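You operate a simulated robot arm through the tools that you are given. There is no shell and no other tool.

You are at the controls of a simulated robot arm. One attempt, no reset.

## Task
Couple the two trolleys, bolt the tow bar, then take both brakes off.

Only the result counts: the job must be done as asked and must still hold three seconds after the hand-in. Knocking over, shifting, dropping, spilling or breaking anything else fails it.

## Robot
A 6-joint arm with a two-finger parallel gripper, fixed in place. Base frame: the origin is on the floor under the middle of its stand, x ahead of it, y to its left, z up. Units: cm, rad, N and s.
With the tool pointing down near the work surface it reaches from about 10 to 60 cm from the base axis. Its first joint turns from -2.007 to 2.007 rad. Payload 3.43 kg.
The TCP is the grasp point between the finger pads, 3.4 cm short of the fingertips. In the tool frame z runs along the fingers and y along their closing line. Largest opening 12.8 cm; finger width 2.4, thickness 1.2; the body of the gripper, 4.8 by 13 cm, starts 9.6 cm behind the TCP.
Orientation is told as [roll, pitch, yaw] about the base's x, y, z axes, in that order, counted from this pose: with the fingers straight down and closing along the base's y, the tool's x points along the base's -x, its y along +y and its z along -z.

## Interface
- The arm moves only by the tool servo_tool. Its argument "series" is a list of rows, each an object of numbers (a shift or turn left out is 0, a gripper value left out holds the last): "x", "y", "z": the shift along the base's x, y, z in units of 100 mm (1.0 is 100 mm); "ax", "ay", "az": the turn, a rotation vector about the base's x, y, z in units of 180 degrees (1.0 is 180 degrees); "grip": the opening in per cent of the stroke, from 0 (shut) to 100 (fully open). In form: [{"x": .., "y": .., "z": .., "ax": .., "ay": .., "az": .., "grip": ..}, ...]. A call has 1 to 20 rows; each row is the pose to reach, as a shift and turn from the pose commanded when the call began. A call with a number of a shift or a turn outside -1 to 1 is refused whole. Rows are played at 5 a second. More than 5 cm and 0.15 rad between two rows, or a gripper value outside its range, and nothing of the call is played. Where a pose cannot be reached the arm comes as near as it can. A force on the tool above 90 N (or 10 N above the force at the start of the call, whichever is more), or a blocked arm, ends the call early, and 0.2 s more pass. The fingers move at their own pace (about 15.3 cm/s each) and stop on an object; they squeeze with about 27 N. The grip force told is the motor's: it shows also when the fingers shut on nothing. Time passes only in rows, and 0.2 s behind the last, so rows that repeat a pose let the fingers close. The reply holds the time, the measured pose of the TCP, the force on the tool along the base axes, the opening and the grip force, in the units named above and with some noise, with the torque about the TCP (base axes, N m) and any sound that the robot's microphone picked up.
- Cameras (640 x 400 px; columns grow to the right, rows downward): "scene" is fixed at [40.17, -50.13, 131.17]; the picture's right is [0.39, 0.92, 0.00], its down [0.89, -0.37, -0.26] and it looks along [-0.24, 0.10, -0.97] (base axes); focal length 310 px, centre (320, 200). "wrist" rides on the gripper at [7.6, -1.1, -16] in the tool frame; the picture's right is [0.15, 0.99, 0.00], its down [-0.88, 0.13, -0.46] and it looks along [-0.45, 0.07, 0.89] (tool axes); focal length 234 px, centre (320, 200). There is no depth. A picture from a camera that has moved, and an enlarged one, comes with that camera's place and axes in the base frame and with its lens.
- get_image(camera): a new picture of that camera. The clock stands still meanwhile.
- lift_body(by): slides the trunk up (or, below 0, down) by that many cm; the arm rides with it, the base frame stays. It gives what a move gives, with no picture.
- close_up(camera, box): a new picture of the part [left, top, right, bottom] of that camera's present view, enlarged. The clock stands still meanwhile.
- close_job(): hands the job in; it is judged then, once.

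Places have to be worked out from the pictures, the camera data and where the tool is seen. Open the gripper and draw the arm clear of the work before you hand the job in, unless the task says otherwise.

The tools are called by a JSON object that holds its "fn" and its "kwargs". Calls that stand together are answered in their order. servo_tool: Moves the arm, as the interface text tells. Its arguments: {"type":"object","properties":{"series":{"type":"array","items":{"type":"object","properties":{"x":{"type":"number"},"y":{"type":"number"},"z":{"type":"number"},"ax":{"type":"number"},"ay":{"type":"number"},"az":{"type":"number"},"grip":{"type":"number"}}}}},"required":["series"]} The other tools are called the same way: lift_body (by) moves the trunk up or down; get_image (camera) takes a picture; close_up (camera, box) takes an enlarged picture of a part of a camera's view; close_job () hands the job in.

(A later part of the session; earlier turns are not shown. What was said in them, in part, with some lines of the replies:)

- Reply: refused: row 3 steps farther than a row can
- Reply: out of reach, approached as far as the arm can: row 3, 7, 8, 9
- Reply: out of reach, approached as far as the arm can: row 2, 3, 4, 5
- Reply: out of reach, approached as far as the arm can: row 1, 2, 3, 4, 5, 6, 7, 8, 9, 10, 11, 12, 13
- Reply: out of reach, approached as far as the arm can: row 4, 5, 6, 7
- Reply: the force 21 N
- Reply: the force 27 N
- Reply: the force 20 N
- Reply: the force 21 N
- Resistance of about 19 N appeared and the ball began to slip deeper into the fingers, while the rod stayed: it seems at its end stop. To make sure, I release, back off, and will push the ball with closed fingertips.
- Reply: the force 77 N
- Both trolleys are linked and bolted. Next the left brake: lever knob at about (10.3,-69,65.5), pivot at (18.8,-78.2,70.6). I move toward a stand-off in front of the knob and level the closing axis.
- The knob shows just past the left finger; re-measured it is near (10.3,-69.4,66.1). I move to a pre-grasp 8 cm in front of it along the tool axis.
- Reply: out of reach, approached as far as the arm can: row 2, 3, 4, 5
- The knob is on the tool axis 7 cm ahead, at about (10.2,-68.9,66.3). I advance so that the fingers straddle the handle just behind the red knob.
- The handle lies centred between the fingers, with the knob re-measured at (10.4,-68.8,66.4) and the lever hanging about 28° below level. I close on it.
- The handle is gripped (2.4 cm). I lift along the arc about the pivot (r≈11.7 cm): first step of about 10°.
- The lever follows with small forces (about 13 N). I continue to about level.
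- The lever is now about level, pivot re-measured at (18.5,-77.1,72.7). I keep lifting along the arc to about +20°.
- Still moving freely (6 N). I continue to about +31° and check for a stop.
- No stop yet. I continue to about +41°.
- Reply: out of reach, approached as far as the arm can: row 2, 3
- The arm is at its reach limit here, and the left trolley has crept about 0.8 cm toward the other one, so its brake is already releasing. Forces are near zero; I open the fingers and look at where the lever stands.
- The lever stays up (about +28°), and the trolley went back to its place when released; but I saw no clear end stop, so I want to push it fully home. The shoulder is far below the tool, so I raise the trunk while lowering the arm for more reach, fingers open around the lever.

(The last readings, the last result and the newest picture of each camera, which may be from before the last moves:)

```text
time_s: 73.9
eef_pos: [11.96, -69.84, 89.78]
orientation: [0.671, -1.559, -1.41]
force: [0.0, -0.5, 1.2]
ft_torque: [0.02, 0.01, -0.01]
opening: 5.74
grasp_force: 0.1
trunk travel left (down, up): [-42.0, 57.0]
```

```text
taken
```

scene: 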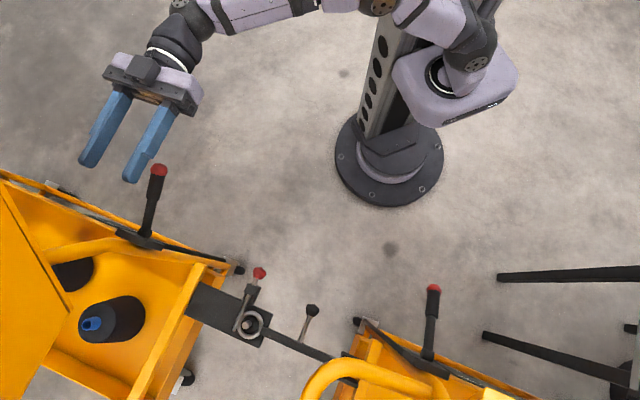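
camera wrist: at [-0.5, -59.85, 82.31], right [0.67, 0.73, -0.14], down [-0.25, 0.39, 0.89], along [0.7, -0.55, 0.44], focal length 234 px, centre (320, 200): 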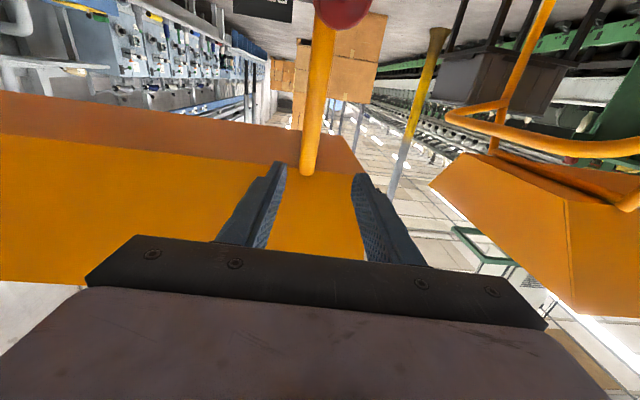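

The left lever's knob is right below the open fingers. I lower the fingers around the handle again, now with better reach.

{"fn": "servo_tool", "kwargs": {"series": [{"x": -0.03, "z": -0.4}, {"x": -0.065, "z": -0.8}, {"x": -0.065, "z": -1.0}, {"x": -0.065, "z": -1.0}]}}

{"fn": "get_image", "kwargs": {"camera": "wrist"}}

```text
time_s: 74.9
eef_pos: [11.31, -69.72, 79.74]
orientation: [0.655, -1.56, -1.393]
force: [-0.1, -0.3, -0.7]
ft_torque: [0.0, 0.01, -0.03]
opening: 5.77
grasp_force: 0.0
trunk travel left (down, up): [-42.0, 57.0]
```

```text
taken
camera wrist: at [-1.23, -59.74, 72.27], right [0.67, 0.73, -0.14], down [-0.25, 0.39, 0.89], along [0.7, -0.55, 0.44], focal length 234 px, centre (320, 200)
```

wrist: 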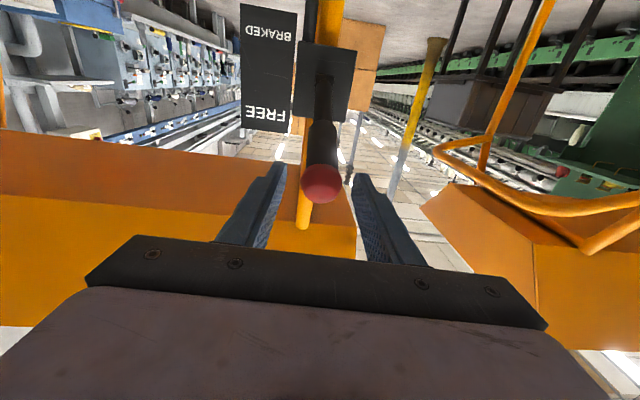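

I lower the last 1.7 cm so the pads centre on the handle, and close.

{"fn": "servo_tool", "kwargs": {"series": [{"z": -0.1}, {"z": -0.17}, {"z": -0.17, "grip": 20}, {"z": -0.17, "grip": 0}, {"z": -0.17, "grip": 0}, {"z": -0.17, "grip": 0}]}}

{"fn": "get_image", "kwargs": {"camera": "wrist"}}

```text
time_s: 76.3
eef_pos: [11.4, -69.82, 78.15]
orientation: [0.61, -1.56, -1.352]
force: [0.5, 1.3, 0.0]
ft_torque: [-0.34, 0.52, -0.95]
opening: 2.52
grasp_force: 27.2
trunk travel left (down, up): [-42.0, 57.0]
```

```text
taken
camera wrist: at [-1.13, -59.75, 70.62], right [0.67, 0.73, -0.14], down [-0.25, 0.39, 0.89], along [0.7, -0.55, 0.44], focal length 234 px, centre (320, 200)
```

wrist: 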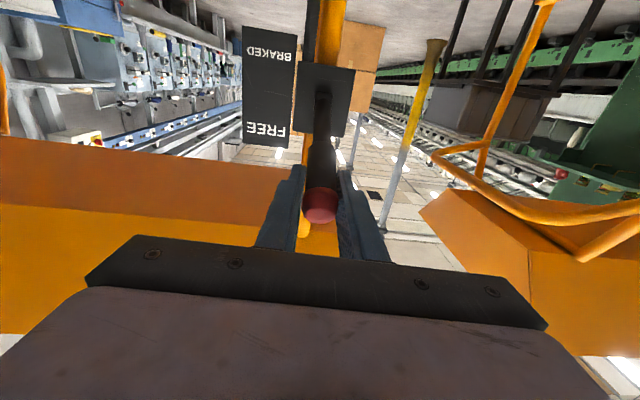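

Gripped again. I lift along the tangent by 1.2 cm and watch for resistance.

{"fn": "servo_tool", "kwargs": {"series": [{"x": 0.013, "y": -0.013, "z": 0.035}, {"x": 0.026, "y": -0.026, "z": 0.07}, {"x": 0.039, "y": -0.039, "z": 0.106}, {"x": 0.039, "y": -0.039, "z": 0.106}]}}

{"fn": "get_image", "kwargs": {"camera": "wrist"}}

```text
time_s: 77.3
eef_pos: [11.68, -70.22, 78.93]
orientation: [0.691, -1.556, -1.427]
force: [-5.5, 6.8, -0.3]
ft_torque: [-0.39, 0.16, -0.61]
opening: 2.45
grasp_force: 27.0
trunk travel left (down, up): [-42.0, 57.0]
```

```text
taken
camera wrist: at [-0.85, -60.25, 71.51], right [0.66, 0.73, -0.14], down [-0.25, 0.39, 0.89], along [0.71, -0.55, 0.44], focal length 234 px, centre (320, 200)
```

wrist: 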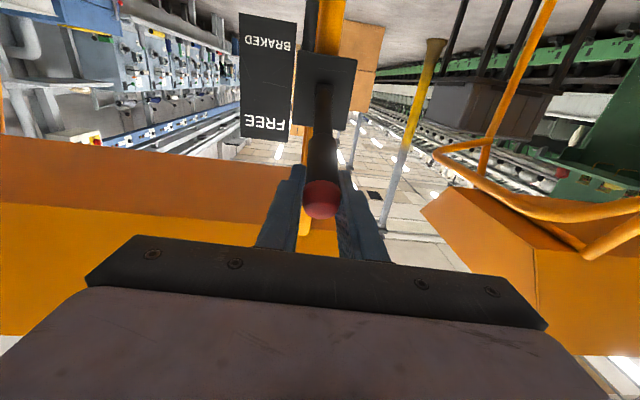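

The lever still yields a little (9 N). I go on another 1.2 cm.

{"fn": "servo_tool", "kwargs": {"series": [{"x": 0.013, "y": -0.013, "z": 0.035}, {"x": 0.028, "y": -0.028, "z": 0.07}, {"x": 0.042, "y": -0.042, "z": 0.106}, {"x": 0.042, "y": -0.042, "z": 0.106}]}}

{"fn": "get_image", "kwargs": {"camera": "wrist"}}

{"fn": "close_up", "kwargs": {"camera": "scene", "box": [80, 130, 260, 270]}}

```text
time_s: 78.3
eef_pos: [12.36, -70.66, 80.49]
orientation: [0.91, -1.564, -1.644]
force: [-2.0, 1.4, -4.6]
ft_torque: [-0.23, -0.31, -0.04]
opening: 2.13
grasp_force: 26.9
trunk travel left (down, up): [-42.0, 57.0]
```

```text
taken
camera wrist: at [-0.32, -60.74, 72.94], right [0.67, 0.73, -0.14], down [-0.25, 0.4, 0.88], along [0.7, -0.55, 0.45], focal length 234 px, centre (320, 200)
```

wrist: 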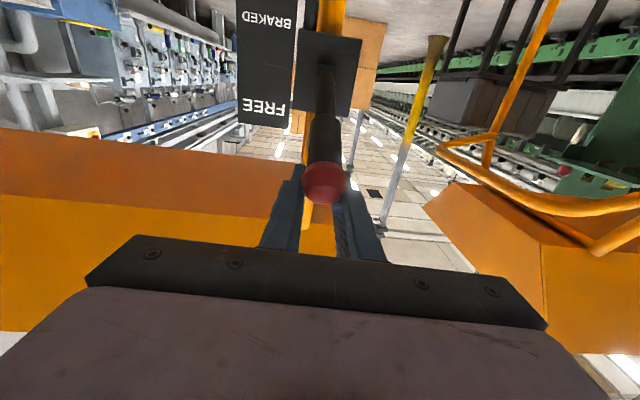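

```text
2.86 times, centred on (170, 200) of scene
camera zoom: at [40.17, -50.13, 131.17], right [0.39, 0.92, 0.0], down [0.89, -0.37, -0.26], along [-0.24, 0.1, -0.97], focal length 886 px, centre (749, 200)
```

zoom: 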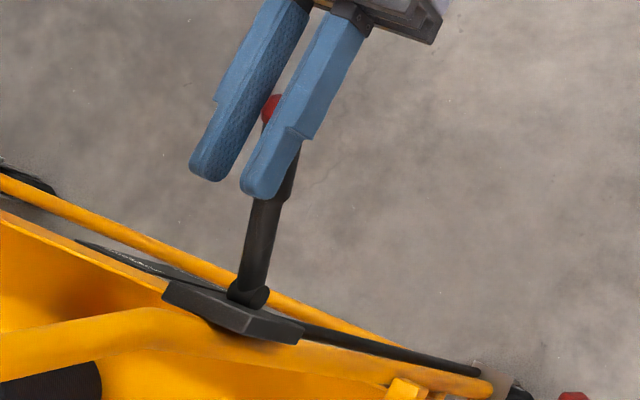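

The fingers slipped up the handle (opening fell to 2.1 cm, knob lower in view) while the lever stayed: it appears to be at its upper stop. To make sure with a firmer push, I release, back off, close the fingers and will press up from beneath the lever.

{"fn": "servo_tool", "kwargs": {"series": [{"grip": 25}, {"grip": 45}, {"grip": 45}, {"x": -0.2, "y": 0.18}, {"x": -0.4, "y": 0.36}, {"x": -0.59, "y": 0.53}, {"x": -0.59, "y": 0.53, "grip": 0}, {"x": -0.59, "y": 0.53, "grip": 0}]}}

{"fn": "get_image", "kwargs": {"camera": "wrist"}}

{"fn": "close_up", "kwargs": {"camera": "scene", "box": [80, 130, 260, 270]}}

```text
time_s: 80.1
eef_pos: [6.11, -65.29, 80.15]
orientation: [0.655, -1.56, -1.392]
force: [0.7, 0.9, 1.5]
ft_torque: [-0.02, 0.0, 0.0]
opening: 0.01
grasp_force: 27.2
trunk travel left (down, up): [-42.0, 57.0]
```

```text
taken
camera wrist: at [-6.36, -55.25, 72.7], right [0.67, 0.73, -0.14], down [-0.25, 0.39, 0.89], along [0.7, -0.55, 0.44], focal length 234 px, centre (320, 200)
```

wrist: 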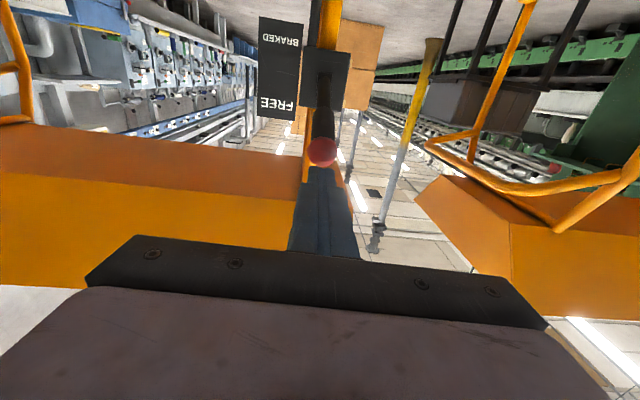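

```text
2.86 times, centred on (170, 200) of scene
camera zoom: at [40.17, -50.13, 131.17], right [0.39, 0.92, 0.0], down [0.89, -0.37, -0.26], along [-0.24, 0.1, -0.97], focal length 886 px, centre (749, 200)
```

zoom: 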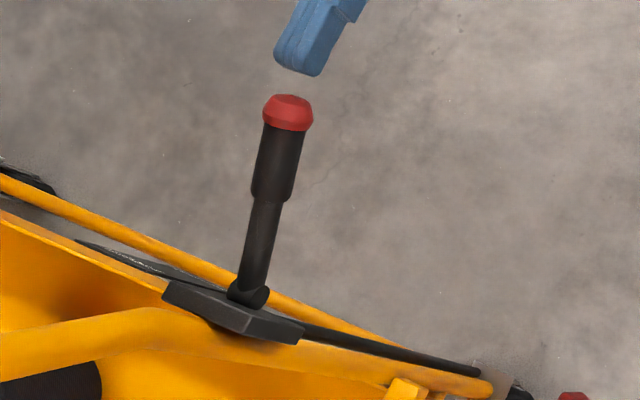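

The lever is in exactly the same place as before the second lift. I descend, slide the closed fingers under it, and press up for a firm check.

{"fn": "servo_tool", "kwargs": {"series": [{"z": -0.4}, {"z": -0.77}, {"x": 0.17, "y": -0.15, "z": -0.77}, {"x": 0.34, "y": -0.29, "z": -0.77}, {"x": 0.5, "y": -0.43, "z": -0.77}, {"x": 0.5, "y": -0.43, "z": -0.77}]}}

{"fn": "servo_tool", "kwargs": {"series": [{"z": 0.04}, {"z": 0.08}, {"z": 0.12}, {"z": 0.16}, {"z": 0.2}, {"z": 0.2}]}}

{"fn": "get_image", "kwargs": {"camera": "wrist"}}

{"fn": "close_up", "kwargs": {"camera": "scene", "box": [80, 130, 260, 270]}}

```text
time_s: 81.5
eef_pos: [11.31, -69.61, 72.54]
orientation: [0.649, -1.559, -1.389]
force: [0.6, -0.2, 0.5]
ft_torque: [-0.03, -0.01, -0.01]
opening: 0.01
grasp_force: 27.5
trunk travel left (down, up): [-42.0, 57.0]
```

```text
time_s: 82.9
eef_pos: [11.17, -69.7, 73.78]
orientation: [0.634, -1.547, -1.374]
force: [-11.5, 10.4, -22.7]
ft_torque: [0.51, 0.37, 0.17]
opening: 0.0
grasp_force: 26.8
trunk travel left (down, up): [-42.0, 57.0]
```

```text
taken
camera wrist: at [-1.33, -59.57, 66.53], right [0.67, 0.73, -0.13], down [-0.24, 0.38, 0.89], along [0.7, -0.56, 0.44], focal length 234 px, centre (320, 200)
```

wrist: 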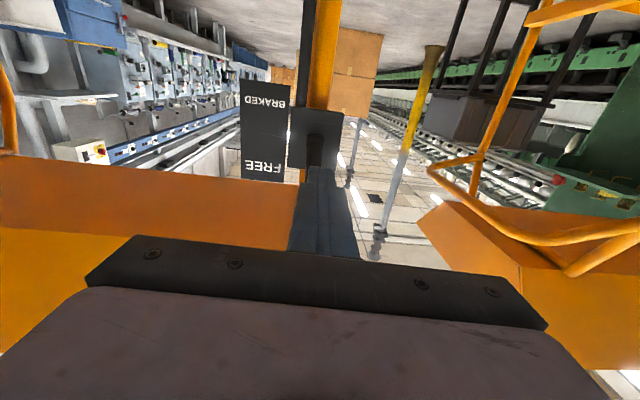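

```text
2.86 times, centred on (170, 200) of scene
camera zoom: at [40.17, -50.13, 131.17], right [0.39, 0.92, 0.0], down [0.89, -0.37, -0.26], along [-0.24, 0.1, -0.97], focal length 886 px, centre (749, 200)
```

zoom: 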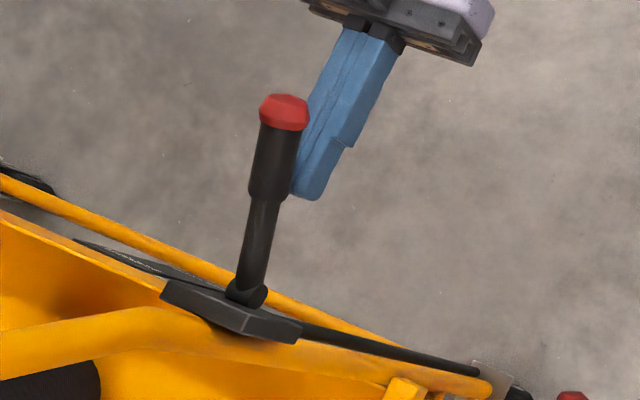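

Pressed with 27 N from below, the left lever does not budge: it is at its FREE stop. I lower the fingers, back away, and move over toward the right trolley's lever.

{"fn": "servo_tool", "kwargs": {"series": [{"z": -0.15}, {"z": -0.25}, {"x": -0.2, "y": 0.18, "z": -0.25}, {"x": -0.4, "y": 0.36, "z": -0.25}, {"x": -0.5, "y": 0.5, "z": -0.25}, {"x": -0.4, "y": 0.8, "z": -0.25}, {"x": -0.1, "y": 1.0, "z": -0.25}, {"x": -0.1, "y": 1.0, "z": -0.25}]}}

{"fn": "close_up", "kwargs": {"camera": "scene", "box": [80, 130, 260, 270]}}

```text
time_s: 84.7
eef_pos: [10.36, -59.62, 72.03]
orientation: [0.66, -1.56, -1.398]
force: [0.1, 1.0, -0.1]
ft_torque: [0.0, 0.03, -0.01]
opening: 0.0
grasp_force: 27.0
trunk travel left (down, up): [-42.0, 57.0]
```

```text
2.86 times, centred on (170, 200) of scene
camera zoom: at [40.17, -50.13, 131.17], right [0.39, 0.92, 0.0], down [0.89, -0.37, -0.26], along [-0.24, 0.1, -0.97], focal length 886 px, centre (749, 200)
```

zoom: 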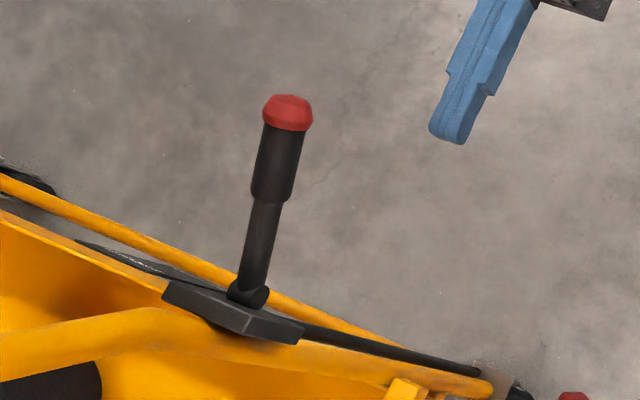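

The left lever stays at FREE. I lower the trunk 12 cm for the approach below the right lever, then travel across in stages.

{"fn": "lift_body", "kwargs": {"by": -12}}

{"fn": "servo_tool", "kwargs": {"series": [{"x": 0.35, "y": 0.19}, {"x": 0.7, "y": 0.38}, {"x": 1.0, "y": 0.54}, {"x": 1.0, "y": 0.54}]}}

{"fn": "servo_tool", "kwargs": {"series": [{"x": 0.35, "y": 0.19}, {"x": 0.7, "y": 0.38}, {"x": 1.0, "y": 0.55}, {"x": 1.0, "y": 0.55}]}}

{"fn": "get_image", "kwargs": {"camera": "scene"}}

```text
time_s: 86.2
eef_pos: [10.47, -59.73, 59.91]
orientation: [0.673, -1.56, -1.413]
force: [0.0, 0.2, 0.0]
ft_torque: [0.04, -0.01, 0.0]
opening: 0.0
grasp_force: 26.6
trunk travel left (down, up): [-30.0, 69.0]
```

```text
time_s: 87.2
eef_pos: [20.4, -54.07, 59.9]
orientation: [0.65, -1.558, -1.388]
force: [0.7, 0.0, 0.6]
ft_torque: [-0.01, 0.02, 0.02]
opening: 0.0
grasp_force: 26.6
trunk travel left (down, up): [-30.0, 69.0]
```

```text
time_s: 88.2
eef_pos: [30.36, -48.81, 60.04]
orientation: [0.647, -1.56, -1.385]
force: [-0.6, 0.5, -0.3]
ft_torque: [0.0, 0.02, 0.01]
opening: 0.0
grasp_force: 26.5
trunk travel left (down, up): [-30.0, 69.0]
```

```text
taken
```

scene: 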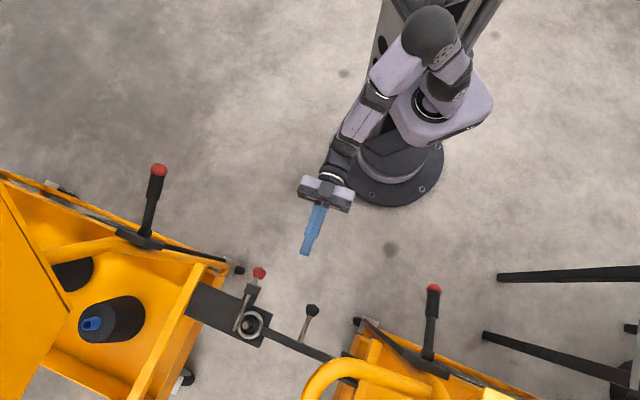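

All clear so far. I go on toward the space below the right lever.

{"fn": "servo_tool", "kwargs": {"series": [{"x": 0.33, "y": 0.24}, {"x": 0.66, "y": 0.47}, {"x": 0.96, "y": 0.68}, {"x": 0.96, "y": 0.68}]}}

{"fn": "servo_tool", "kwargs": {"series": [{"x": 0.25, "y": 0.28}, {"x": 0.48, "y": 0.56}, {"x": 0.6, "y": 0.7}, {"x": 0.6, "y": 0.7}]}}

{"fn": "get_image", "kwargs": {"camera": "wrist"}}

{"fn": "close_up", "kwargs": {"camera": "scene", "box": [290, 220, 530, 400]}}

```text
time_s: 89.2
eef_pos: [39.83, -42.4, 60.46]
orientation: [0.943, -1.551, -1.676]
force: [0.8, 0.1, 0.4]
ft_torque: [0.01, 0.02, 0.01]
opening: 0.01
grasp_force: 26.9
out of reach, approached as far as the arm can: row 3, 4
trunk travel left (down, up): [-30.0, 69.0]
```

```text
time_s: 90.2
eef_pos: [41.42, -39.56, 61.78]
orientation: [0.976, -1.544, -1.676]
force: [0.2, 0.5, -1.1]
ft_torque: [0.01, 0.01, 0.03]
opening: 0.0
grasp_force: 27.2
out of reach, approached as far as the arm can: row 1, 2, 3, 4
trunk travel left (down, up): [-30.0, 69.0]
```

```text
taken
camera wrist: at [28.7, -29.86, 54.34], right [0.64, 0.76, -0.12], down [-0.27, 0.37, 0.89], along [0.72, -0.54, 0.44], focal length 234 px, centre (320, 200)
```

wrist: 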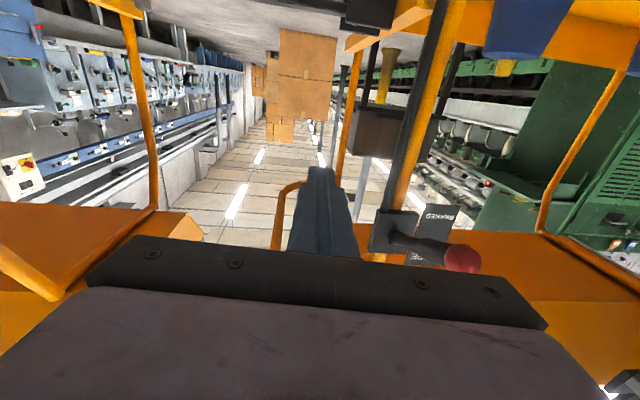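

```text
2.22 times, centred on (410, 310) of scene
camera zoom: at [40.17, -50.13, 131.17], right [0.39, 0.92, 0.0], down [0.89, -0.37, -0.26], along [-0.24, 0.1, -0.97], focal length 690 px, centre (120, -44)
```

zoom: 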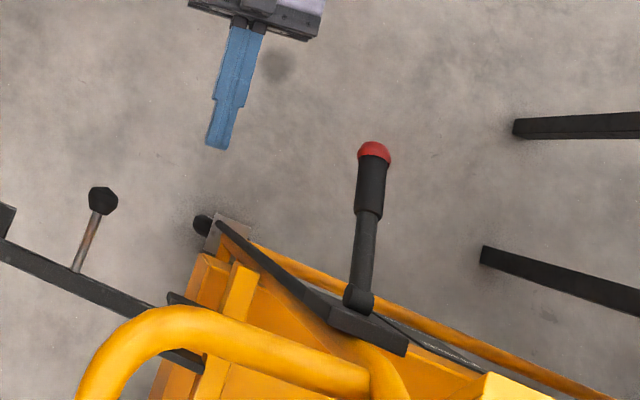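

That pose is folded too tightly. Moving a little outward gives room: I go 2.5 cm outward, then sideways below the right lever in steps at z≈60.

{"fn": "servo_tool", "kwargs": {"series": [{"x": 0.1, "y": -0.1, "z": -0.06}, {"x": 0.2, "y": -0.2, "z": -0.12}, {"x": 0.2, "y": -0.2, "z": -0.12}]}}

{"fn": "servo_tool", "kwargs": {"series": [{"x": 0.2, "y": 0.17}, {"x": 0.42, "y": 0.36}, {"x": 0.42, "y": 0.36}]}}

{"fn": "get_image", "kwargs": {"camera": "wrist"}}

```text
time_s: 91.0
eef_pos: [42.44, -42.99, 60.9]
orientation: [0.956, -1.551, -1.682]
force: [-0.4, -0.1, 0.5]
ft_torque: [0.01, 0.02, -0.01]
opening: 0.0
grasp_force: 26.9
out of reach, approached as far as the arm can: row 1, 2, 3
trunk travel left (down, up): [-30.0, 69.0]
```

```text
time_s: 91.8
eef_pos: [43.39, -42.51, 61.52]
orientation: [0.648, -1.556, -1.352]
force: [-0.8, -0.1, 0.4]
ft_torque: [-0.02, 0.05, -0.01]
opening: 0.0
grasp_force: 27.3
out of reach, approached as far as the arm can: row 1, 2, 3
trunk travel left (down, up): [-30.0, 69.0]
```

```text
taken
camera wrist: at [30.58, -32.78, 54.18], right [0.64, 0.75, -0.14], down [-0.26, 0.38, 0.89], along [0.72, -0.53, 0.44], focal length 234 px, centre (320, 200)
```

wrist: 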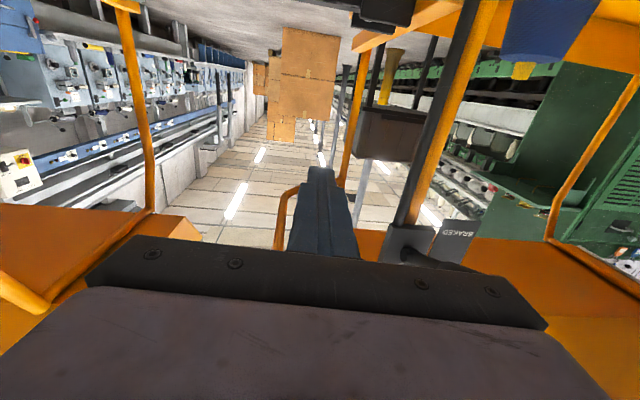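

In this roll a wrist joint is at its limit. With closed fingers the roll does not matter for pushing, so I roll +90° (which was free before), here in clear space.

{"fn": "servo_tool", "kwargs": {"series": [{"ax": 0.0317, "ay": -0.0271}, {"ax": 0.0634, "ay": -0.0542}, {"ax": 0.0951, "ay": -0.0813}, {"ax": 0.1268, "ay": -0.1084}, {"ax": 0.1585, "ay": -0.1355}, {"ax": 0.1902, "ay": -0.1626}, {"ax": 0.2219, "ay": -0.1897}, {"ax": 0.2536, "ay": -0.2168}, {"ax": 0.2853, "ay": -0.2439}, {"ax": 0.317, "ay": -0.271}, {"ax": 0.3487, "ay": -0.2981}, {"ax": 0.38, "ay": -0.325}, {"ax": 0.38, "ay": -0.325}]}}

{"fn": "get_image", "kwargs": {"camera": "wrist"}}

```text
time_s: 94.6
eef_pos: [43.32, -42.35, 61.74]
orientation: [1.542, 0.009, -2.271]
force: [-1.5, -0.1, -0.2]
ft_torque: [0.0, 0.01, 0.03]
opening: 0.0
grasp_force: 27.0
out of reach, approached as far as the arm can: row 1, 2, 3, 4, 5, 6
trunk travel left (down, up): [-30.0, 69.0]
```

```text
taken
camera wrist: at [36.06, -26.18, 60.99], right [0.11, 0.09, 0.99], down [-0.91, -0.38, 0.14], along [0.39, -0.92, 0.04], focal length 234 px, centre (320, 200)
```

wrist: 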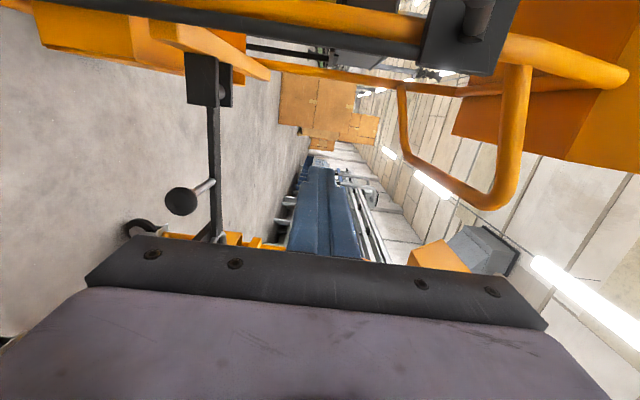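

The roll is done and reach is restored. I move sideways below the right lever in two stages at z≈60.5.

{"fn": "servo_tool", "kwargs": {"series": [{"x": 0.2, "y": 0.27, "z": -0.06}, {"x": 0.4, "y": 0.54, "z": -0.12}, {"x": 0.4, "y": 0.54, "z": -0.12}]}}

{"fn": "get_image", "kwargs": {"camera": "wrist"}}

{"fn": "close_up", "kwargs": {"camera": "scene", "box": [290, 220, 530, 400]}}

```text
time_s: 95.4
eef_pos: [44.17, -40.02, 60.69]
orientation: [1.537, 0.006, -2.239]
force: [-0.7, 0.1, 0.1]
ft_torque: [0.02, -0.03, 0.02]
opening: 0.0
grasp_force: 26.9
out of reach, approached as far as the arm can: row 1, 2, 3
trunk travel left (down, up): [-30.0, 69.0]
```

```text
taken
camera wrist: at [36.39, -24.13, 60.17], right [0.11, 0.09, 0.99], down [-0.9, -0.41, 0.14], along [0.42, -0.91, 0.03], focal length 234 px, centre (320, 200)
```

wrist: 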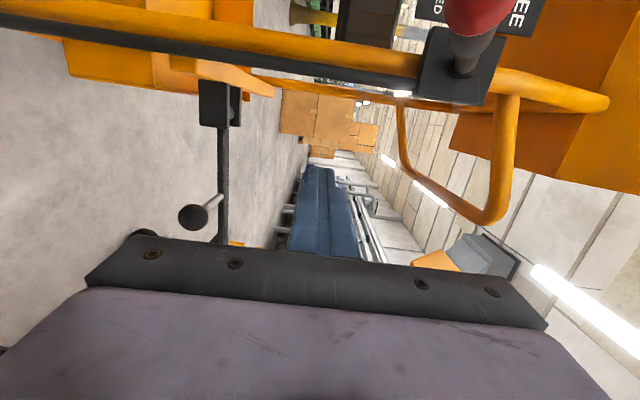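

```text
2.22 times, centred on (410, 310) of scene
camera zoom: at [40.17, -50.13, 131.17], right [0.39, 0.92, 0.0], down [0.89, -0.37, -0.26], along [-0.24, 0.1, -0.97], focal length 690 px, centre (120, -44)
```

zoom: 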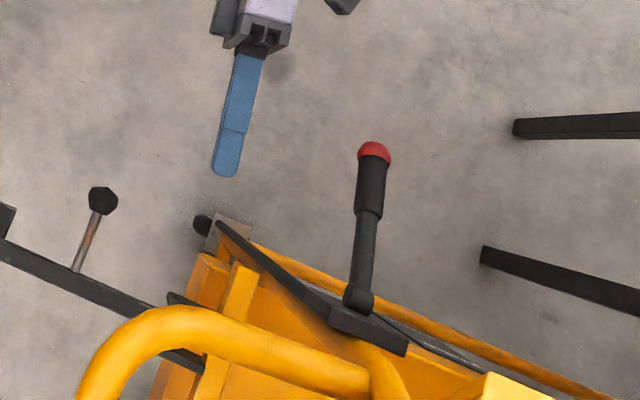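

Again too folded at this trunk height. I lower the trunk by 12 cm and raise the arm by the same amount, which opens the elbow.

{"fn": "lift_body", "kwargs": {"by": -12}}

{"fn": "servo_tool", "kwargs": {"series": [{"z": 0.4}, {"z": 0.8}, {"z": 1.0}, {"z": 1.0}]}}

{"fn": "servo_tool", "kwargs": {"series": [{"x": 0.2, "y": 0.2}, {"x": 0.4, "y": 0.4}, {"x": 0.4, "y": 0.4}]}}

{"fn": "get_image", "kwargs": {"camera": "wrist"}}

```text
time_s: 96.9
eef_pos: [44.17, -40.03, 48.73]
orientation: [1.537, 0.007, -2.243]
force: [0.0, 0.1, -0.3]
ft_torque: [0.04, 0.01, 0.0]
opening: 0.02
grasp_force: 26.9
trunk travel left (down, up): [-18.0, 81.0]
```

```text
time_s: 97.9
eef_pos: [44.17, -39.92, 58.75]
orientation: [1.538, 0.008, -2.239]
force: [0.6, -0.4, 0.0]
ft_torque: [-0.04, 0.0, 0.02]
opening: 0.0
grasp_force: 26.8
trunk travel left (down, up): [-18.0, 81.0]
```

```text
time_s: 98.7
eef_pos: [46.16, -37.99, 59.43]
orientation: [1.532, 0.009, -2.22]
force: [-0.6, 0.1, 0.2]
ft_torque: [0.0, 0.0, -0.01]
opening: 0.03
grasp_force: 26.6
out of reach, approached as far as the arm can: row 1, 2, 3
trunk travel left (down, up): [-18.0, 81.0]
```

```text
taken
camera wrist: at [38.23, -22.27, 58.9], right [0.11, 0.09, 0.99], down [-0.89, -0.43, 0.14], along [0.44, -0.9, 0.03], focal length 234 px, centre (320, 200)
```

wrist: 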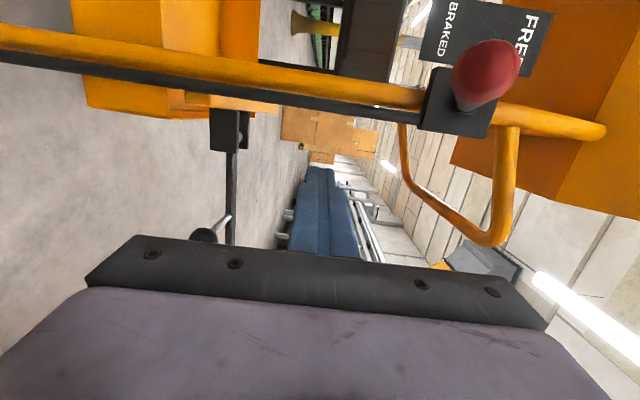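

The limit is the tool's yaw relative to the arm's azimuth. I turn the tool about 17° to roughly -20° and then move under the lever; crossing it at a shallow angle is fine for pushing up.

{"fn": "servo_tool", "kwargs": {"series": [{"az": 0.032}, {"az": 0.064}, {"az": 0.0945}, {"az": 0.0945}]}}

{"fn": "servo_tool", "kwargs": {"series": [{"x": 0.14, "y": 0.24, "z": 0.0}, {"x": 0.28, "y": 0.48, "z": 0.0}, {"x": 0.42, "y": 0.73, "z": 0.0}, {"x": 0.42, "y": 0.73, "z": 0.0}]}}

{"fn": "get_image", "kwargs": {"camera": "wrist"}}

{"fn": "close_up", "kwargs": {"camera": "scene", "box": [290, 220, 530, 400]}}

```text
time_s: 99.7
eef_pos: [46.25, -38.01, 59.3]
orientation: [1.537, 0.009, -1.944]
force: [-0.5, 0.1, 0.4]
ft_torque: [0.0, 0.01, 0.02]
opening: 0.02
grasp_force: 27.0
trunk travel left (down, up): [-18.0, 81.0]
```

```text
time_s: 100.7
eef_pos: [50.53, -30.62, 59.28]
orientation: [1.535, 0.006, -1.944]
force: [-0.5, -0.2, -0.2]
ft_torque: [-0.03, -0.03, -0.03]
opening: 0.0
grasp_force: 27.2
trunk travel left (down, up): [-18.0, 81.0]
```

```text
taken
camera wrist: at [38.48, -17.71, 58.77], right [0.08, 0.12, 0.99], down [-0.74, -0.66, 0.14], along [0.67, -0.75, 0.03], focal length 234 px, centre (320, 200)
```

wrist: 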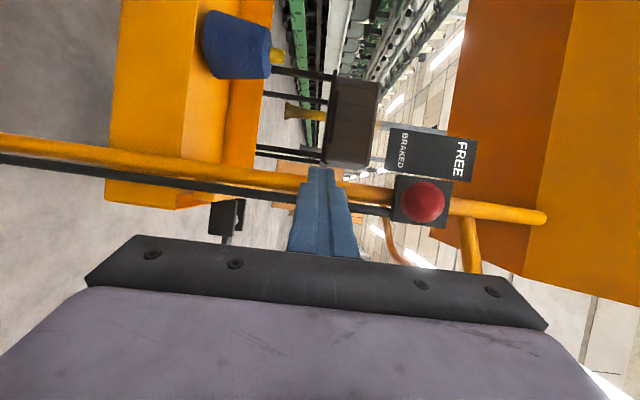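

```text
2.22 times, centred on (410, 310) of scene
camera zoom: at [40.17, -50.13, 131.17], right [0.39, 0.92, 0.0], down [0.89, -0.37, -0.26], along [-0.24, 0.1, -0.97], focal length 690 px, centre (120, -44)
```

zoom: 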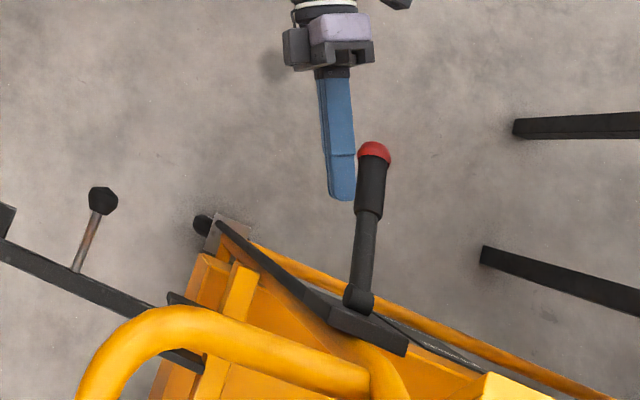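

The closed fingers are now under the right lever; its knob re-measures to (50.0,-29.4,66.6), crossing the finger near its middle. I raise with the trunk, a purely vertical motion, first 4 cm to just short of contact.

{"fn": "lift_body", "kwargs": {"by": 4}}

{"fn": "get_image", "kwargs": {"camera": "wrist"}}

{"fn": "close_up", "kwargs": {"camera": "scene", "box": [290, 220, 530, 400]}}

```text
time_s: 101.6
eef_pos: [50.46, -30.69, 63.31]
orientation: [1.534, 0.01, -1.945]
force: [-0.1, 0.5, 0.8]
ft_torque: [-0.03, -0.01, 0.04]
opening: 0.0
grasp_force: 27.5
trunk travel left (down, up): [-22.0, 77.0]
```

```text
taken
camera wrist: at [38.47, -17.73, 62.78], right [0.08, 0.12, 0.99], down [-0.74, -0.66, 0.14], along [0.67, -0.74, 0.03], focal length 234 px, centre (320, 200)
```

wrist: 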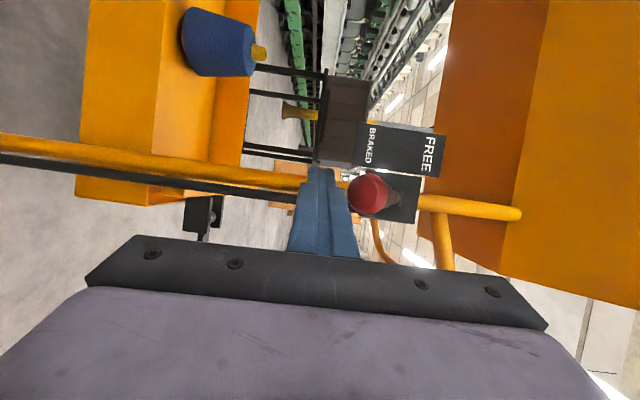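

```text
2.22 times, centred on (410, 310) of scene
camera zoom: at [40.17, -50.13, 131.17], right [0.39, 0.92, 0.0], down [0.89, -0.37, -0.26], along [-0.24, 0.1, -0.97], focal length 690 px, centre (120, -44)
```

zoom: 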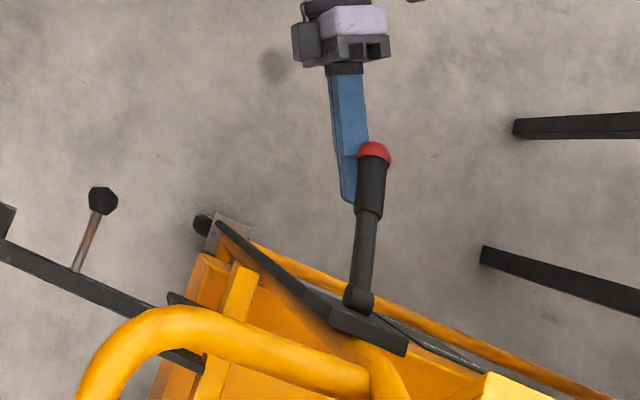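

The knob is near the finger's edge, so I drop 1 cm, turn the tool 5° closer to the lever's direction and shift about 0.5 cm toward it.

{"fn": "servo_tool", "kwargs": {"series": [{"z": -0.1}, {"z": -0.1, "az": -0.014, "x": 0.01, "y": 0.02}, {"z": -0.1, "az": -0.0278, "x": 0.02, "y": 0.045}, {"z": -0.1, "az": -0.0278, "x": 0.02, "y": 0.045}]}}

{"fn": "get_image", "kwargs": {"camera": "wrist"}}

{"fn": "close_up", "kwargs": {"camera": "scene", "box": [380, 240, 480, 340]}}

```text
time_s: 102.6
eef_pos: [50.85, -30.15, 62.31]
orientation: [1.536, 0.007, -2.032]
force: [-0.1, 0.0, -0.1]
ft_torque: [-0.01, -0.02, 0.0]
opening: 0.0
grasp_force: 26.7
trunk travel left (down, up): [-22.0, 77.0]
```

```text
taken
camera wrist: at [39.84, -16.27, 61.74], right [0.09, 0.11, 0.99], down [-0.8, -0.59, 0.14], along [0.6, -0.8, 0.03], focal length 234 px, centre (320, 200)
```

wrist: 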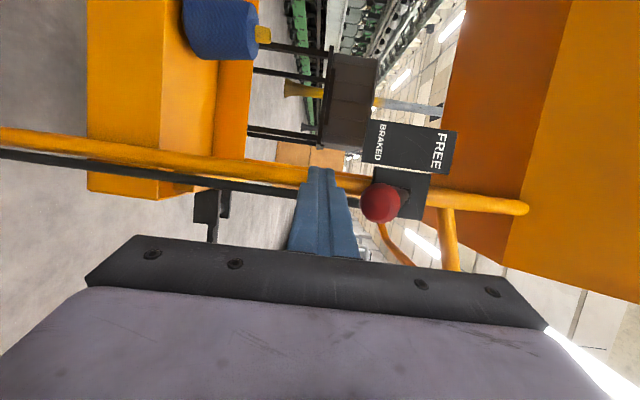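

```text
4.00 times, centred on (430, 290) of scene
camera zoom: at [40.17, -50.13, 131.17], right [0.39, 0.92, 0.0], down [0.89, -0.37, -0.26], along [-0.24, 0.1, -0.97], focal length 1241 px, centre (-120, -160)
```

zoom: 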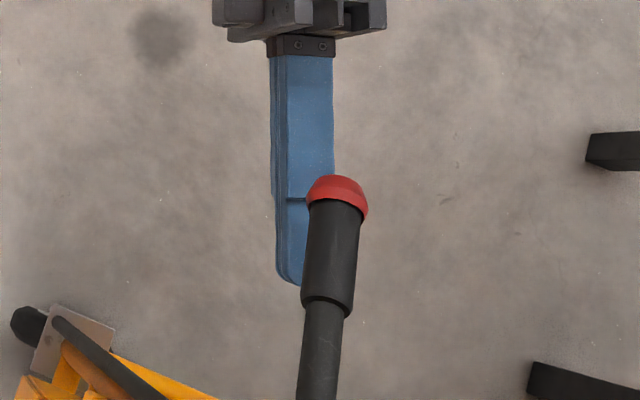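

Now the lever runs well over the finger (0.7 cm off at the knob, about 0 at the tip). I raise the trunk 3.5 cm to make contact and begin lifting.

{"fn": "lift_body", "kwargs": {"by": 3.5}}

{"fn": "get_image", "kwargs": {"camera": "wrist"}}

{"fn": "close_up", "kwargs": {"camera": "scene", "box": [380, 240, 480, 340]}}

```text
time_s: 103.4
eef_pos: [50.75, -30.26, 65.88]
orientation: [1.539, 0.007, -2.032]
force: [0.4, 0.0, -0.5]
ft_torque: [0.01, -0.02, 0.02]
opening: 0.0
grasp_force: 26.8
trunk travel left (down, up): [-25.5, 73.5]
```

```text
taken
camera wrist: at [39.85, -16.3, 65.31], right [0.09, 0.11, 0.99], down [-0.8, -0.59, 0.14], along [0.6, -0.8, 0.03], focal length 234 px, centre (320, 200)
```

wrist: 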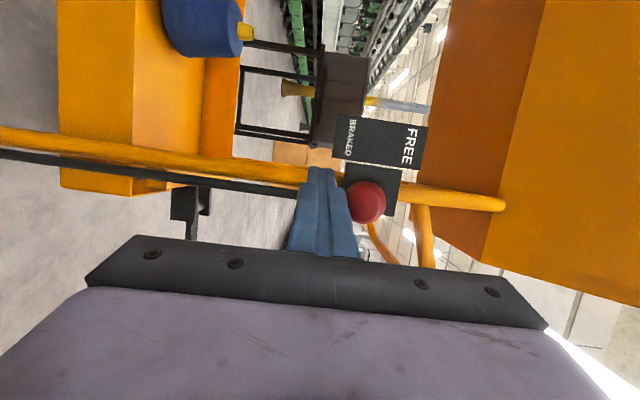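

```text
4.00 times, centred on (430, 290) of scene
camera zoom: at [40.17, -50.13, 131.17], right [0.39, 0.92, 0.0], down [0.89, -0.37, -0.26], along [-0.24, 0.1, -0.97], focal length 1241 px, centre (-120, -160)
```

zoom: 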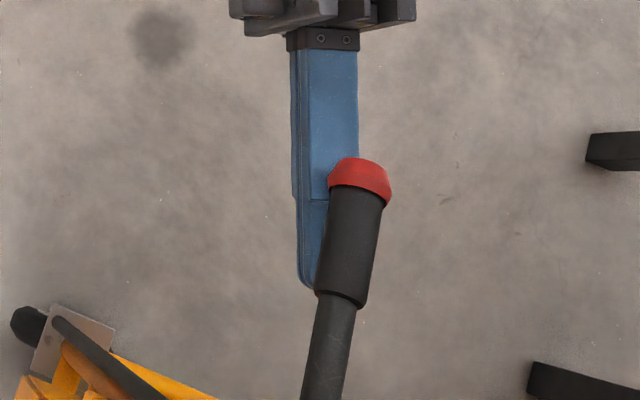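

The lever rises on the finger with almost no force. I raise another 3 cm.

{"fn": "lift_body", "kwargs": {"by": 3}}

{"fn": "get_image", "kwargs": {"camera": "wrist"}}

{"fn": "close_up", "kwargs": {"camera": "scene", "box": [380, 240, 480, 340]}}

```text
time_s: 104.1
eef_pos: [50.75, -30.15, 68.86]
orientation: [1.538, 0.007, -2.034]
force: [-0.3, 0.7, -0.4]
ft_torque: [0.0, 0.04, -0.01]
opening: 0.0
grasp_force: 27.0
trunk travel left (down, up): [-28.5, 70.5]
```

```text
taken
camera wrist: at [39.84, -16.29, 68.3], right [0.09, 0.11, 0.99], down [-0.8, -0.59, 0.14], along [0.6, -0.8, 0.03], focal length 234 px, centre (320, 200)
```

wrist: 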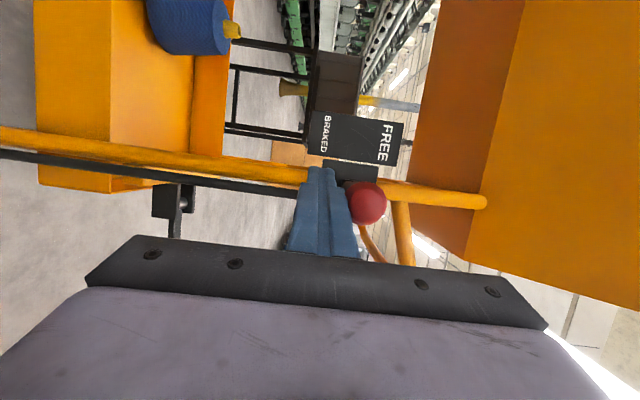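

```text
4.00 times, centred on (430, 290) of scene
camera zoom: at [40.17, -50.13, 131.17], right [0.39, 0.92, 0.0], down [0.89, -0.37, -0.26], along [-0.24, 0.1, -0.97], focal length 1241 px, centre (-120, -160)
```

zoom: 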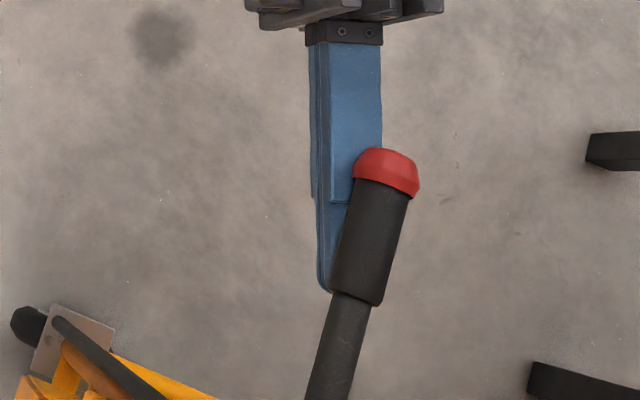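

The lever follows with no sideways slip. I raise 3 cm more.

{"fn": "lift_body", "kwargs": {"by": 2.5}}

{"fn": "get_image", "kwargs": {"camera": "wrist"}}

{"fn": "close_up", "kwargs": {"camera": "scene", "box": [370, 230, 490, 370]}}

```text
time_s: 104.8
eef_pos: [50.7, -30.26, 71.38]
orientation: [1.537, 0.007, -2.032]
force: [-0.1, -0.1, -0.7]
ft_torque: [0.0, -0.02, 0.03]
opening: 0.0
grasp_force: 26.8
trunk travel left (down, up): [-31.0, 68.0]
```

```text
taken
camera wrist: at [39.84, -16.29, 70.8], right [0.09, 0.11, 0.99], down [-0.8, -0.59, 0.14], along [0.6, -0.8, 0.03], focal length 234 px, centre (320, 200)
```

wrist: 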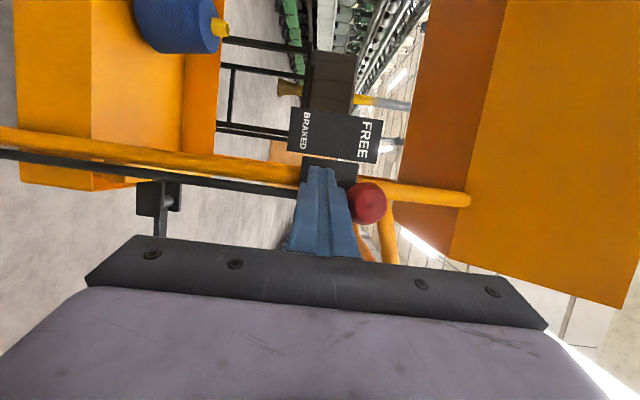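

```text
2.86 times, centred on (430, 300) of scene
camera zoom: at [40.17, -50.13, 131.17], right [0.39, 0.92, 0.0], down [0.89, -0.37, -0.26], along [-0.24, 0.1, -0.97], focal length 886 px, centre (6, -86)
```

zoom: 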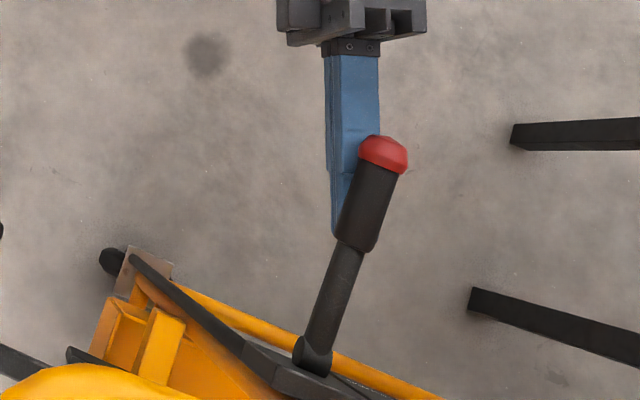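

The lever is now above level. I raise 2 cm more and then watch for the stop.

{"fn": "lift_body", "kwargs": {"by": 2}}

{"fn": "get_image", "kwargs": {"camera": "wrist"}}

{"fn": "close_up", "kwargs": {"camera": "scene", "box": [370, 230, 490, 370]}}

```text
time_s: 105.5
eef_pos: [50.78, -30.22, 73.31]
orientation: [1.536, 0.007, -2.03]
force: [0.0, 0.5, 0.0]
ft_torque: [0.02, -0.04, 0.03]
opening: 0.0
grasp_force: 27.2
trunk travel left (down, up): [-33.0, 66.0]
```

```text
taken
camera wrist: at [39.84, -16.29, 72.8], right [0.09, 0.11, 0.99], down [-0.8, -0.59, 0.14], along [0.6, -0.8, 0.03], focal length 234 px, centre (320, 200)
```

wrist: 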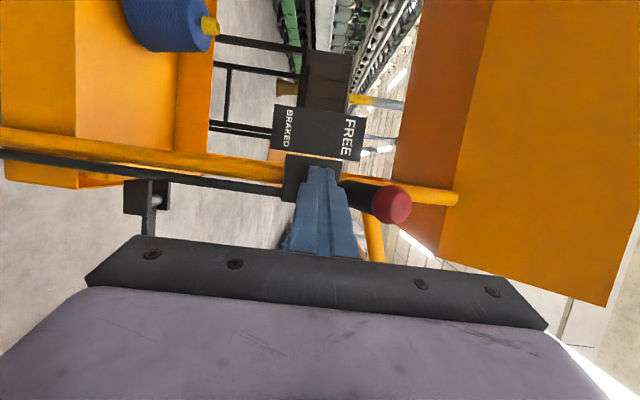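

```text
2.86 times, centred on (430, 300) of scene
camera zoom: at [40.17, -50.13, 131.17], right [0.39, 0.92, 0.0], down [0.89, -0.37, -0.26], along [-0.24, 0.1, -0.97], focal length 886 px, centre (6, -86)
```

zoom: 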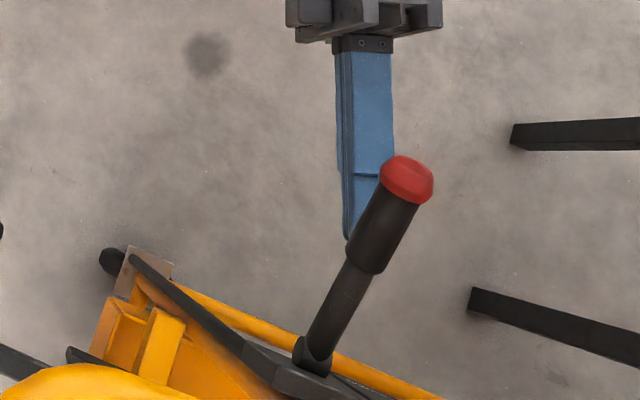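

The lever has swung up on its own past the finger to about +30° (knob now at (50.5,-29.8,78.7)), no longer touching. A gentle 1 cm further lift checks that it is at its stop.

{"fn": "lift_body", "kwargs": {"by": 1.0}}

{"fn": "close_up", "kwargs": {"camera": "scene", "box": [370, 230, 490, 370]}}

```text
time_s: 106.1
eef_pos: [50.73, -30.1, 73.94]
orientation: [1.53, 0.009, -2.032]
force: [-2.7, 2.9, -8.0]
ft_torque: [0.21, 0.16, -0.02]
opening: 0.0
grasp_force: 26.8
trunk travel left (down, up): [-34.0, 65.0]
```

```text
2.86 times, centred on (430, 300) of scene
camera zoom: at [40.17, -50.13, 131.17], right [0.39, 0.92, 0.0], down [0.89, -0.37, -0.26], along [-0.24, 0.1, -0.97], focal length 886 px, centre (6, -86)
```

zoom: 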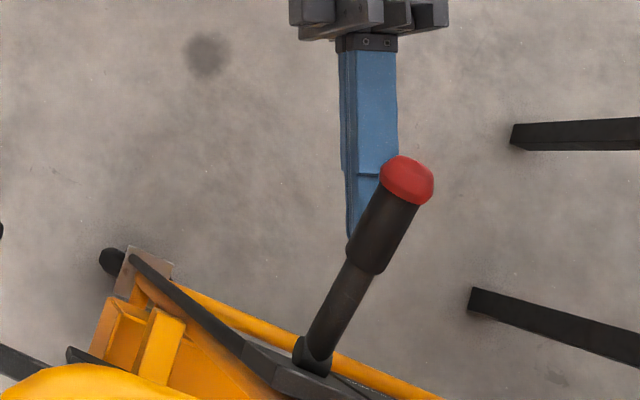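

The lever resists at 9 N without moving: at its FREE stop. Now I lower 5 cm, then slide out sideways the way I came.

{"fn": "lift_body", "kwargs": {"by": -5}}

{"fn": "servo_tool", "kwargs": {"series": [{"x": -0.12, "y": -0.2}, {"x": -0.24, "y": -0.4}, {"x": -0.36, "y": -0.6}, {"x": -0.5, "y": -0.8}, {"x": -0.5, "y": -0.8}]}}

{"fn": "get_image", "kwargs": {"camera": "scene"}}

{"fn": "get_image", "kwargs": {"camera": "wrist"}}

```text
time_s: 107.0
eef_pos: [50.77, -30.27, 69.37]
orientation: [1.539, 0.008, -2.03]
force: [-0.5, 0.7, 0.1]
ft_torque: [-0.02, 0.02, -0.03]
opening: 0.0
grasp_force: 27.7
trunk travel left (down, up): [-29.0, 70.0]
```

```text
time_s: 108.2
eef_pos: [45.63, -38.08, 69.4]
orientation: [1.537, 0.01, -2.03]
force: [0.6, -0.7, 0.3]
ft_torque: [-0.01, 0.02, -0.01]
opening: 0.0
grasp_force: 26.8
trunk travel left (down, up): [-29.0, 70.0]
```

```text
taken
```

scene: 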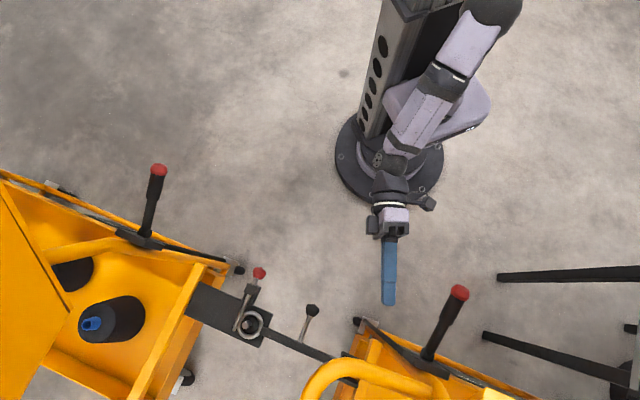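

```text
taken
camera wrist: at [34.77, -24.25, 68.81], right [0.09, 0.11, 0.99], down [-0.8, -0.59, 0.14], along [0.6, -0.8, 0.03], focal length 234 px, centre (320, 200)
```

wrist: 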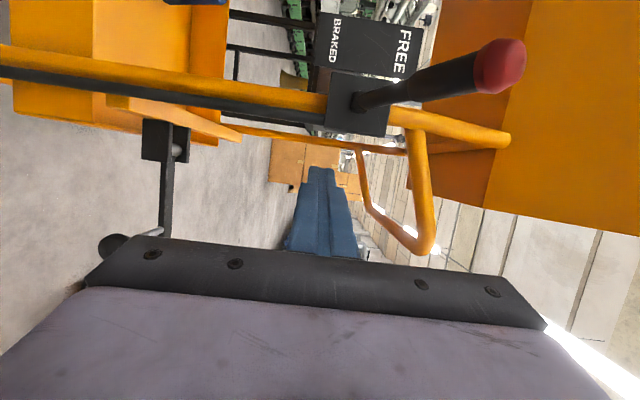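

Both levers stand at FREE, the bar is on the stud and the bolt is home. I raise the trunk to bring the tool above the work, then open the gripper and draw back.

{"fn": "lift_body", "kwargs": {"by": 12}}

{"fn": "lift_body", "kwargs": {"by": 12}}

{"fn": "servo_tool", "kwargs": {"series": [{"x": -0.1, "y": 0.05, "ax": 0.019, "ay": 0.036}, {"x": -0.2, "y": 0.1, "ax": 0.038, "ay": 0.072}, {"x": -0.3, "y": 0.15, "ax": 0.057, "ay": 0.108}, {"x": -0.4, "y": 0.2, "ax": 0.076, "ay": 0.144}, {"x": -0.5, "y": 0.25, "ax": 0.095, "ay": 0.18}, {"x": -0.6, "y": 0.3, "ax": 0.114, "ay": 0.216}, {"x": -0.7, "y": 0.35, "ax": 0.133, "ay": 0.252}, {"x": -0.8, "y": 0.4, "ax": 0.152, "ay": 0.288, "grip": 60}, {"x": -0.8, "y": 0.4, "ax": 0.152, "ay": 0.288, "grip": 60}, {"x": -0.8, "y": 0.4, "ax": 0.152, "ay": 0.288, "grip": 60}]}}

{"fn": "get_image", "kwargs": {"camera": "scene"}}

```text
time_s: 109.7
eef_pos: [45.57, -38.06, 81.28]
orientation: [1.536, 0.006, -2.032]
force: [0.1, -0.3, 0.4]
ft_torque: [0.05, 0.02, 0.0]
opening: 0.0
grasp_force: 26.8
trunk travel left (down, up): [-41.0, 58.0]
```

```text
time_s: 111.2
eef_pos: [45.6, -38.16, 93.27]
orientation: [1.537, 0.006, -2.031]
force: [0.5, 0.0, 0.3]
ft_torque: [-0.01, 0.01, -0.02]
opening: 0.02
grasp_force: 27.1
trunk travel left (down, up): [-53.0, 46.0]
```

```text
time_s: 113.4
eef_pos: [37.65, -34.12, 93.33]
orientation: [0.513, 0.025, -2.051]
force: [-0.1, -0.2, -0.2]
ft_torque: [0.01, -0.04, 0.03]
opening: 7.67
grasp_force: 0.1
trunk travel left (down, up): [-53.0, 46.0]
```

```text
taken
```

scene: 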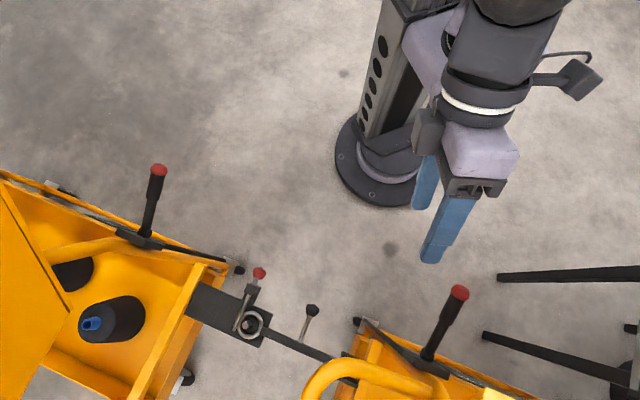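

The arm is above and inside; I pull back a bit more and check the coupling, bolt and levers once more.

{"fn": "servo_tool", "kwargs": {"series": [{"x": -0.3, "y": 0.1}, {"x": -0.6, "y": 0.2}, {"x": -0.9, "y": 0.3}, {"x": -0.9, "y": 0.3}]}}

{"fn": "close_up", "kwargs": {"camera": "scene", "box": [180, 230, 400, 400]}}

{"fn": "get_image", "kwargs": {"camera": "scene"}}

```text
time_s: 114.4
eef_pos: [28.59, -31.34, 93.45]
orientation: [0.512, 0.026, -2.05]
force: [1.6, -0.8, -0.5]
ft_torque: [-0.01, 0.01, -0.01]
opening: 7.68
grasp_force: 0.2
trunk travel left (down, up): [-53.0, 46.0]
```

```text
2.35 times, centred on (290, 315) of scene
camera zoom: at [40.17, -50.13, 131.17], right [0.39, 0.92, 0.0], down [0.89, -0.37, -0.26], along [-0.24, 0.1, -0.97], focal length 730 px, centre (391, -71)
```

zoom: 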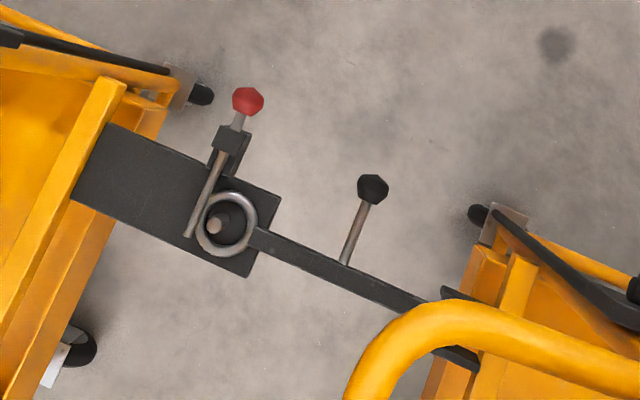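

```text
taken
```

scene: 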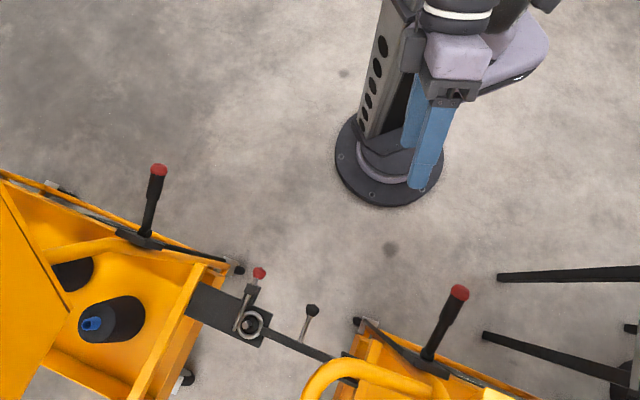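

The eye is on the stud, the bolt rod lies home across its rim, both levers stand at FREE, the gripper is open and the arm is clear. I hand the job in.

{"fn": "close_job", "kwargs": {}}

```text
The job is handed in.
```

The job is handed in: the two trolleys are coupled, the tow bar is bolted and both brakes are off. I don't have the judge's result yet.

- **Coupling:** I swung the tow bar down by its side handle until the eye seated on the plate around the stud.
- **Bolt:** I pushed the red-ball bolt in across the eye's rim to its end stop. It did not move under a further push of about 76 N.
- **Left brake:** The lever is up at FREE. It held against a 27 N push from below, so I take it to be at its stop.
- **Right brake:** The lever swung up to FREE and held against a light push of about 9 N. That is a weaker check than on the left.

While I lifted the left lever, the left trolley crept about 0.8 cm toward the right one. It went back to its place when I released the lever, and the last pictures show both trolleys where they started. I saw nothing else moved, knocked or dropped. The gripper is open and the arm is drawn back clear of the work.
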